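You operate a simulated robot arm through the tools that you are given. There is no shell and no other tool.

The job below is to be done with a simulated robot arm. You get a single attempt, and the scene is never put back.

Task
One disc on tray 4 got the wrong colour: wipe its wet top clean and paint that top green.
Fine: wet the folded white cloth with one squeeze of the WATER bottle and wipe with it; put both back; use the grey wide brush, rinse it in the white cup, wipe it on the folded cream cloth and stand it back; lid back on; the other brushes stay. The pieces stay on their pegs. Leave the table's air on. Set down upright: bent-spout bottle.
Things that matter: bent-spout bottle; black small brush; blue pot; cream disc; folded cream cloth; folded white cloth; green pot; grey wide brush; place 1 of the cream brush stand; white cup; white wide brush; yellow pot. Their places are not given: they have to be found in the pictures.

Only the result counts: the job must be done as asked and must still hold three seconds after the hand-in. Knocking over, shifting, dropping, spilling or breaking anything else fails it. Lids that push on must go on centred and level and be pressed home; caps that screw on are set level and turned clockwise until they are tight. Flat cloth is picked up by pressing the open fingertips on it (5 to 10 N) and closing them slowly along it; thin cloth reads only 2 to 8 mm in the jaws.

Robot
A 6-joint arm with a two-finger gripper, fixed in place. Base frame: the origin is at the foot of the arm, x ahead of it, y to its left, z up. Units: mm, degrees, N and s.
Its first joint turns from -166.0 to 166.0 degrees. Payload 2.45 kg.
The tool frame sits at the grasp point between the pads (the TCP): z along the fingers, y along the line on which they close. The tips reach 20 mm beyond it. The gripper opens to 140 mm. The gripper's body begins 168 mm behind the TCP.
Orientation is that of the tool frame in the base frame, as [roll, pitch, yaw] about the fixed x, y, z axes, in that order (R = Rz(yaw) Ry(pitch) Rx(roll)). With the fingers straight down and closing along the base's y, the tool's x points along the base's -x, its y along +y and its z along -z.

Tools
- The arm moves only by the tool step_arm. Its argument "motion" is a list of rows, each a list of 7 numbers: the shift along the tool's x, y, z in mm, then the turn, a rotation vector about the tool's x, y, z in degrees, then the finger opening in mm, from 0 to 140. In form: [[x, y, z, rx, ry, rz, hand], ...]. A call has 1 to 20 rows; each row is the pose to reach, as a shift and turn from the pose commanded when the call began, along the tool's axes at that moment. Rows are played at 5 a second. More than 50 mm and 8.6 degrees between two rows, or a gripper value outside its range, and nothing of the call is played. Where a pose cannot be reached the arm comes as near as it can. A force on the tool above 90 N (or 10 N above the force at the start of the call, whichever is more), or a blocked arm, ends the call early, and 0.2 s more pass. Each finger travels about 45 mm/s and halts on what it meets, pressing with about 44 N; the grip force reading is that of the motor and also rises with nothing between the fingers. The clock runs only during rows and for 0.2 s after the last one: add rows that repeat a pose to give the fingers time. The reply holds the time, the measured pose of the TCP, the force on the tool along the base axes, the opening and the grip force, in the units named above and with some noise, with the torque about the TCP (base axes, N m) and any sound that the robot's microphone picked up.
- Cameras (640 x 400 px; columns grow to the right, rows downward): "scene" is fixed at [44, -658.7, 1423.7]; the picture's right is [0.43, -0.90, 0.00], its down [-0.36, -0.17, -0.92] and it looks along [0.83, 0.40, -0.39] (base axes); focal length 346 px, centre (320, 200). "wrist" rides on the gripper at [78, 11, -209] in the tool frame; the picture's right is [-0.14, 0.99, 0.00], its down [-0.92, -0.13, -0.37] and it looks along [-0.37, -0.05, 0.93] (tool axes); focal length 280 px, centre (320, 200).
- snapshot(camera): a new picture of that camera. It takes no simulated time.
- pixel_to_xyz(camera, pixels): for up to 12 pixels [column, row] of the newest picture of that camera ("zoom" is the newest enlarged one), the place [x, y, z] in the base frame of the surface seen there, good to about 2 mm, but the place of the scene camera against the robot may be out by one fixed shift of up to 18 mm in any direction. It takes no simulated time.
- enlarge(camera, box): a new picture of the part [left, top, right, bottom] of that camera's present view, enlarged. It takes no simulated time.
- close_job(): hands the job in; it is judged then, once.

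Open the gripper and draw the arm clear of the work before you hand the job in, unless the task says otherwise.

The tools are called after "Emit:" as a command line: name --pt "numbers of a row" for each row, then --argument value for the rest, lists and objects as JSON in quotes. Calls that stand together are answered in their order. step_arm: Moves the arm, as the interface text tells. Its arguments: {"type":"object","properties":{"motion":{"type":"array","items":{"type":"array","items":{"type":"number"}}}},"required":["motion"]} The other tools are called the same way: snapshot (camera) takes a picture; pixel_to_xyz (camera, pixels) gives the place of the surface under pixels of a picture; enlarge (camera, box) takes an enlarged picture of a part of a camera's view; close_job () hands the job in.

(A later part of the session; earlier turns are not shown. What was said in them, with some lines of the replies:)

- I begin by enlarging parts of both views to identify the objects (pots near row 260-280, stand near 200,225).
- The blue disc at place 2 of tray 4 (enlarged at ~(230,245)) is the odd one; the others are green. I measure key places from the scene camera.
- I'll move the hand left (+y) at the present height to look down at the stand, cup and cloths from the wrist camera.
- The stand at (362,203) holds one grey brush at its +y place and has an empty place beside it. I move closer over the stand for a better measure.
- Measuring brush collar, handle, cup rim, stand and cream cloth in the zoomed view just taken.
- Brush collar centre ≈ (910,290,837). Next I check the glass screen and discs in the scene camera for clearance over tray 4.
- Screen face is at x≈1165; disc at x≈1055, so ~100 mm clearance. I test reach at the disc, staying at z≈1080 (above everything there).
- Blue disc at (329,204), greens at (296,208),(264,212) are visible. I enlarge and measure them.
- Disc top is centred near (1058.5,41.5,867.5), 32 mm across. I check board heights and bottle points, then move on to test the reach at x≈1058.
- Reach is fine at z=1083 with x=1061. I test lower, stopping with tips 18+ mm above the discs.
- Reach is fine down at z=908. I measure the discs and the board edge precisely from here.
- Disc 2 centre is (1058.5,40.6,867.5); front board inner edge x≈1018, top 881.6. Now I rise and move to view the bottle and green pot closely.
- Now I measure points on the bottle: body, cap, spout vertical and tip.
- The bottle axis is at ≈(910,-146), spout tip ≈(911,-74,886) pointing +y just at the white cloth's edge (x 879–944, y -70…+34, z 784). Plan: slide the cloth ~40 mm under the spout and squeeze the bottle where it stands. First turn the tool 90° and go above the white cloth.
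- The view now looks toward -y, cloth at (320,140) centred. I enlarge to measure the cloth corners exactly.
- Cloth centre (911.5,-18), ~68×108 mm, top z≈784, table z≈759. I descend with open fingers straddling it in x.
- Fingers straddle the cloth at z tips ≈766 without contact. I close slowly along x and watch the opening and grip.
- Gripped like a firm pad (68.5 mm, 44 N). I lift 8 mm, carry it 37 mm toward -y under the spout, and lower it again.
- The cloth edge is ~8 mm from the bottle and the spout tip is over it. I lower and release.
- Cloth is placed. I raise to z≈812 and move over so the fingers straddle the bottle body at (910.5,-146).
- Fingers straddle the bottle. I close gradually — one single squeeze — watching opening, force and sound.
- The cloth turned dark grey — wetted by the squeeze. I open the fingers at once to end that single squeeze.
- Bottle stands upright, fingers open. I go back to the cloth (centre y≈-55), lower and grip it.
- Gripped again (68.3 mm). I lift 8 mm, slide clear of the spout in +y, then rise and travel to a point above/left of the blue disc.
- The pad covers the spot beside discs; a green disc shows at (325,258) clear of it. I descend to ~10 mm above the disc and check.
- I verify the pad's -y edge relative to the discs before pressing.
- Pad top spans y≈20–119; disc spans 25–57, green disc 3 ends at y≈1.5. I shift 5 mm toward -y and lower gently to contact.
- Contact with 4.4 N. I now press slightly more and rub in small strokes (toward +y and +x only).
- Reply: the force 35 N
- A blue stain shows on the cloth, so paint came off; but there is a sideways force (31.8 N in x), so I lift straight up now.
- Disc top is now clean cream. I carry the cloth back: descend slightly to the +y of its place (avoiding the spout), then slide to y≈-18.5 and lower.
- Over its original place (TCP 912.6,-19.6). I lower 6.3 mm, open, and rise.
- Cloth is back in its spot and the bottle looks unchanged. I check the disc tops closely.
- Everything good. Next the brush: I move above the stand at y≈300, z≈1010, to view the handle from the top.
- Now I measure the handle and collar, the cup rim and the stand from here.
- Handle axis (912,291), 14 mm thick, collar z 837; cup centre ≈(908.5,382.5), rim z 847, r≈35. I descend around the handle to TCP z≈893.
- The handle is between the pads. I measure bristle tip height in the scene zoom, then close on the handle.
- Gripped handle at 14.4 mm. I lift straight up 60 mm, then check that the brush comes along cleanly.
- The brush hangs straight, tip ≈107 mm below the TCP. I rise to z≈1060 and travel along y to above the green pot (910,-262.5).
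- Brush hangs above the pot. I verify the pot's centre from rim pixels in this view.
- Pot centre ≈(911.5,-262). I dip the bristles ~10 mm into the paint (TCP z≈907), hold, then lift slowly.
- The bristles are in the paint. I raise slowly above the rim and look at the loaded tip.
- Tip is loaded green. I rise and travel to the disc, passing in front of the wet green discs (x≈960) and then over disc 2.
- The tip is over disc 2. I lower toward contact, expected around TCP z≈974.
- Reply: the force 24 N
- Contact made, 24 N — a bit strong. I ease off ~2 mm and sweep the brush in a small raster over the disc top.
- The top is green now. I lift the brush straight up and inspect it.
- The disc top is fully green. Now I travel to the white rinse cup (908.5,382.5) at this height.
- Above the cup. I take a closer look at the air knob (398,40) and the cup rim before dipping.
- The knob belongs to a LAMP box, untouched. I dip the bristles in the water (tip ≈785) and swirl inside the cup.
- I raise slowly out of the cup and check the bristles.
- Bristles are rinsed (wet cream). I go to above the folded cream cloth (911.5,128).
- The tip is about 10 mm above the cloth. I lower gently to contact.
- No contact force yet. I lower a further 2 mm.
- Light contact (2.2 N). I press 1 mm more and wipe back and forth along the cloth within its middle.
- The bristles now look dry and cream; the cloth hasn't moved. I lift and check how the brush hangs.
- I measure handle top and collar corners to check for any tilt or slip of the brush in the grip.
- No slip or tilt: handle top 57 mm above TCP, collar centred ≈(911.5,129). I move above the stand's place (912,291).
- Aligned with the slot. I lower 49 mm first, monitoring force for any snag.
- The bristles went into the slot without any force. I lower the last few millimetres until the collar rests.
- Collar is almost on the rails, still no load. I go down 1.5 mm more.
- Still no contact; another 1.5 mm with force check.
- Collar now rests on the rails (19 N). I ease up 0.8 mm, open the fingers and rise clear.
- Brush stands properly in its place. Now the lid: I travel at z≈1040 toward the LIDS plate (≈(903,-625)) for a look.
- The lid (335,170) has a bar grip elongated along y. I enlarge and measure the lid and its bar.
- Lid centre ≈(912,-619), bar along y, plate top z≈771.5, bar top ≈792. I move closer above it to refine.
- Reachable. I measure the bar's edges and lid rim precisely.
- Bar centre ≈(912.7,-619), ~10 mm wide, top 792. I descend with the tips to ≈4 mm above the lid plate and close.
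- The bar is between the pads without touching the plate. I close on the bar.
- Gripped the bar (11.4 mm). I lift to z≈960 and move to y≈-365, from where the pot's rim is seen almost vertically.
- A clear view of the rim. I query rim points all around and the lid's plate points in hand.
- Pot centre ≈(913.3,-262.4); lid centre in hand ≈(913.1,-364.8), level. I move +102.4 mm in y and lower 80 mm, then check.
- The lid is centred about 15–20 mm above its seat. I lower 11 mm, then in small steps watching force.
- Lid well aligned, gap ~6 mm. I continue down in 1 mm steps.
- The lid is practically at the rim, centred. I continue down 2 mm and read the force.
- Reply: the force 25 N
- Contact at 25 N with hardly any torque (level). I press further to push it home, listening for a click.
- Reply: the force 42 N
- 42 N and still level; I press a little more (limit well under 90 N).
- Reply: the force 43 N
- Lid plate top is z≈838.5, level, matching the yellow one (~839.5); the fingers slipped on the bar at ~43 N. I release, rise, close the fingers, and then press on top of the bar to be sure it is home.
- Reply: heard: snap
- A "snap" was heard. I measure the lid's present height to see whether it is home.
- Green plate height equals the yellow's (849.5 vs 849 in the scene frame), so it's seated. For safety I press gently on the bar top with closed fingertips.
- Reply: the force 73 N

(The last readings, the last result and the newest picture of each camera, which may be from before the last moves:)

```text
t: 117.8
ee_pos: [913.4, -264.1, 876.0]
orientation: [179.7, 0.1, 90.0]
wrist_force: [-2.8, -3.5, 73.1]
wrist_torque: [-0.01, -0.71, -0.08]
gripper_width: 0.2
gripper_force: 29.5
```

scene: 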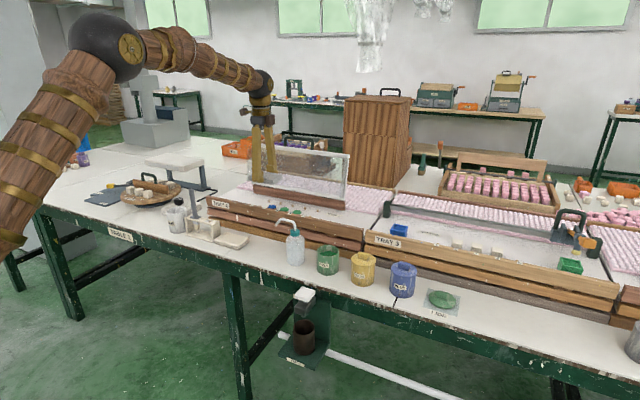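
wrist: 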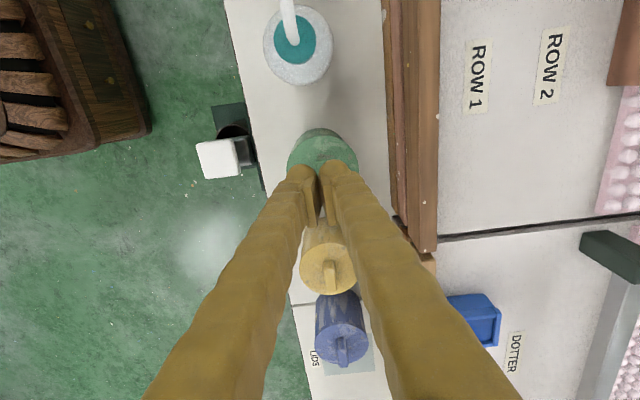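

At 73 N nothing moved: the lid is home. I rise straight up, opening the fingers, and retreat to a high view.

Emit:
step_arm --pt "0 0 -5 0 0 0 0" --pt "0 0 -30 0 0 0 0" --pt "0 0 -70 0 0 0 20" --pt "0 0 -110 0 0 0 60" --pt "0 0 -150 0 0 0 100" --pt "0 -30 -190 0 0 0 120" --pt "10 -70 -220 0 0 0 120" --pt "40 -105 -235 0 0 0 120" --pt "75 -135 -245 0 0 0 120" --pt "110 -150 -255 0 0 0 120" --pt "110 -150 -255 0 0 0 120"

Emit:
snapshot --camera "scene"

Emit:
snapshot --camera "wrist"

Emit:
enlarge --camera "scene" --box '[150, 170, 330, 282]'

Emit:
enlarge --camera "scene" --box '[300, 220, 480, 332]'

```text
refused: row 7 steps farther than a row can; nothing moved
```

```text
taken
```

scene: 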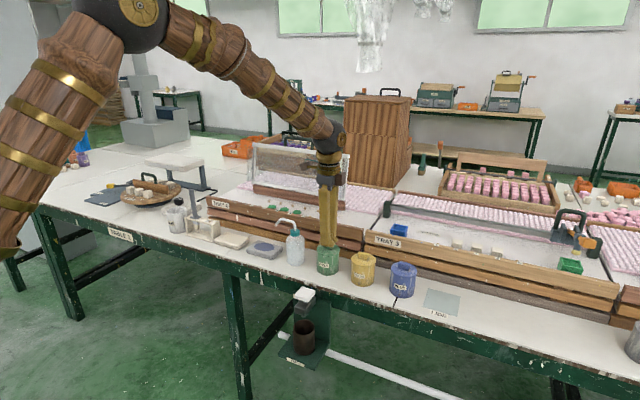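

```text
taken
```

wrist: 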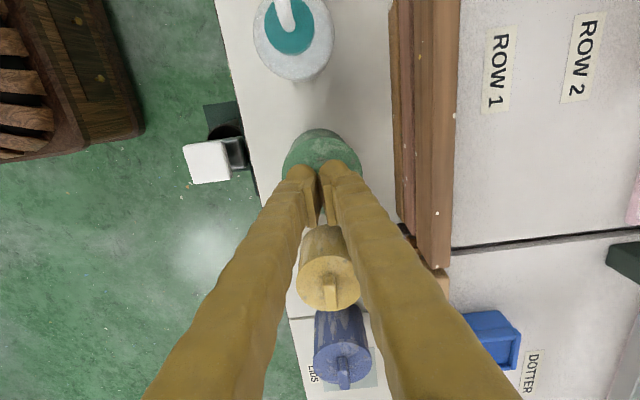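

```text
3.56 times, centred on (240, 226) of scene
```

zoom: 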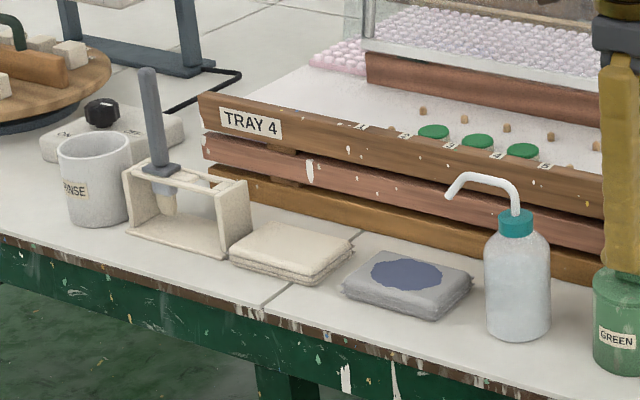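

```text
3.56 times, centred on (390, 276) of scene
```

zoom: 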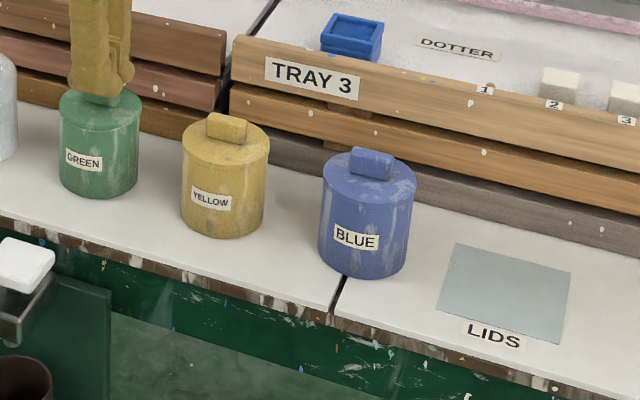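

A row was too long, so nothing moved; I repeat with smaller steps.

Emit:
step_arm --pt "0 0 -5 0 0 0 0" --pt "0 0 -30 0 0 0 0" --pt "0 0 -70 0 0 0 20" --pt "0 0 -110 0 0 0 60" --pt "0 0 -150 0 0 0 100" --pt "0 -20 -185 0 0 0 120" --pt "10 -50 -210 0 0 0 120" --pt "35 -80 -225 0 0 0 120" --pt "65 -110 -235 0 0 0 120" --pt "95 -140 -245 0 0 0 120" --pt "110 -150 -250 0 0 0 120" --pt "110 -150 -250 0 0 0 120"

Emit:
snapshot --camera "scene"

Emit:
snapshot --camera "wrist"

Emit:
enlarge --camera "scene" --box '[240, 180, 400, 292]'

```text
t: 120.4
ee_pos: [763.4, -153.3, 1124.7]
orientation: [-180.0, 0.0, 89.9]
wrist_force: [0.0, 0.0, 0.4]
wrist_torque: [0.02, 0.03, 0.01]
gripper_width: 120.0
gripper_force: 0.1
```

```text
taken
```

scene: 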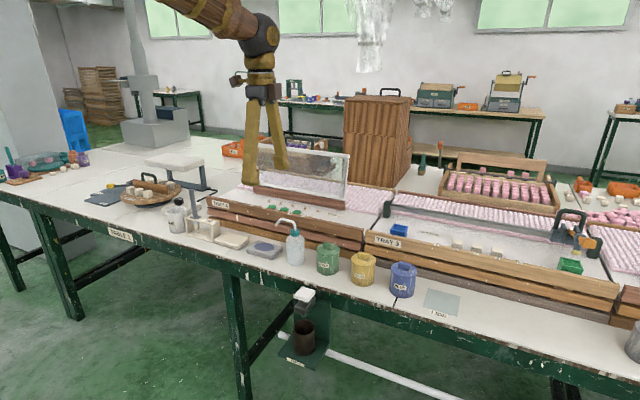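

```text
taken
```

wrist: 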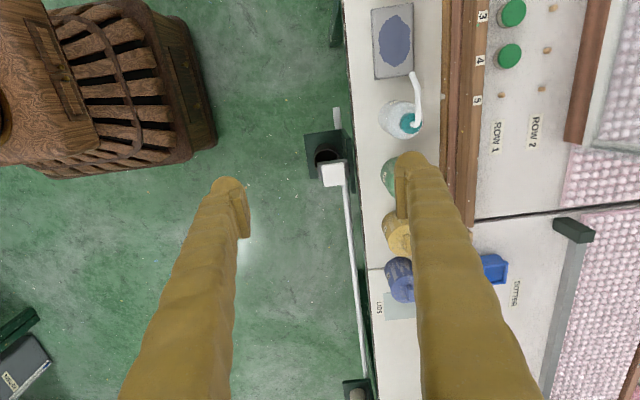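

```text
3.57 times, centred on (320, 236) of scene
```

zoom: 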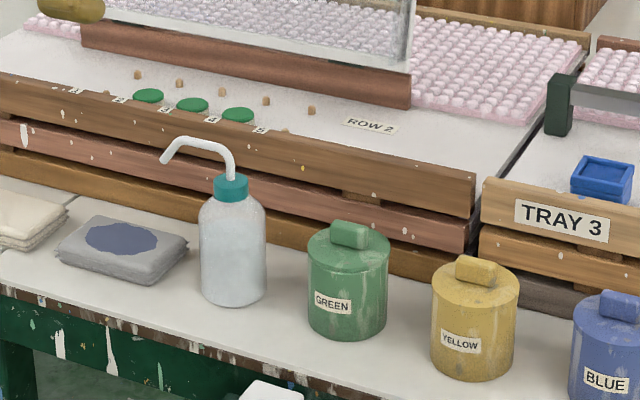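

All checks pass: disc 2 is green with clean neighbours, cloth and bottle are back, brush is in its stand, the green lid is home, and the arm is clear with the gripper open. I hand the job in.

Emit:
close_job

```text
The job is handed in.
```

The job is handed in. The disc at place 2 of tray 4, which had a blue top, was wiped clean and painted green. The neighbouring green discs were not touched.

- **Wiping:** I moved the white cloth about 37 mm so it lay under the spout. I then squeezed the WATER bottle once where it stood, so it never left the table. The cloth is back in its place with a blue stain from the wipe. By the scene pictures the bottle stands upright within about 3 mm of where it was.
- **Sideways push:** While rubbing the disc there was a brief sideways force of about 32 N, possibly from a finger touching the tray's front board. Nothing looked shifted afterwards.
- **Brush:** I rinsed the grey wide brush in the white cup and wiped it on the cream cloth. It is back in the place of the stand it came from. I didn't see the black small brush or the white wide brush, so I didn't touch either.
- **Lid:** The green lid is level at the same height as the yellow one. I heard a snap, and it did not move when I pressed it with 73 N.
- **Table air:** I changed no switch. The only knob I saw is on a box whose side label looks like LAMP, and it points to OFF. I did not find the air control itself.

The arm is clear of the work with the gripper open.
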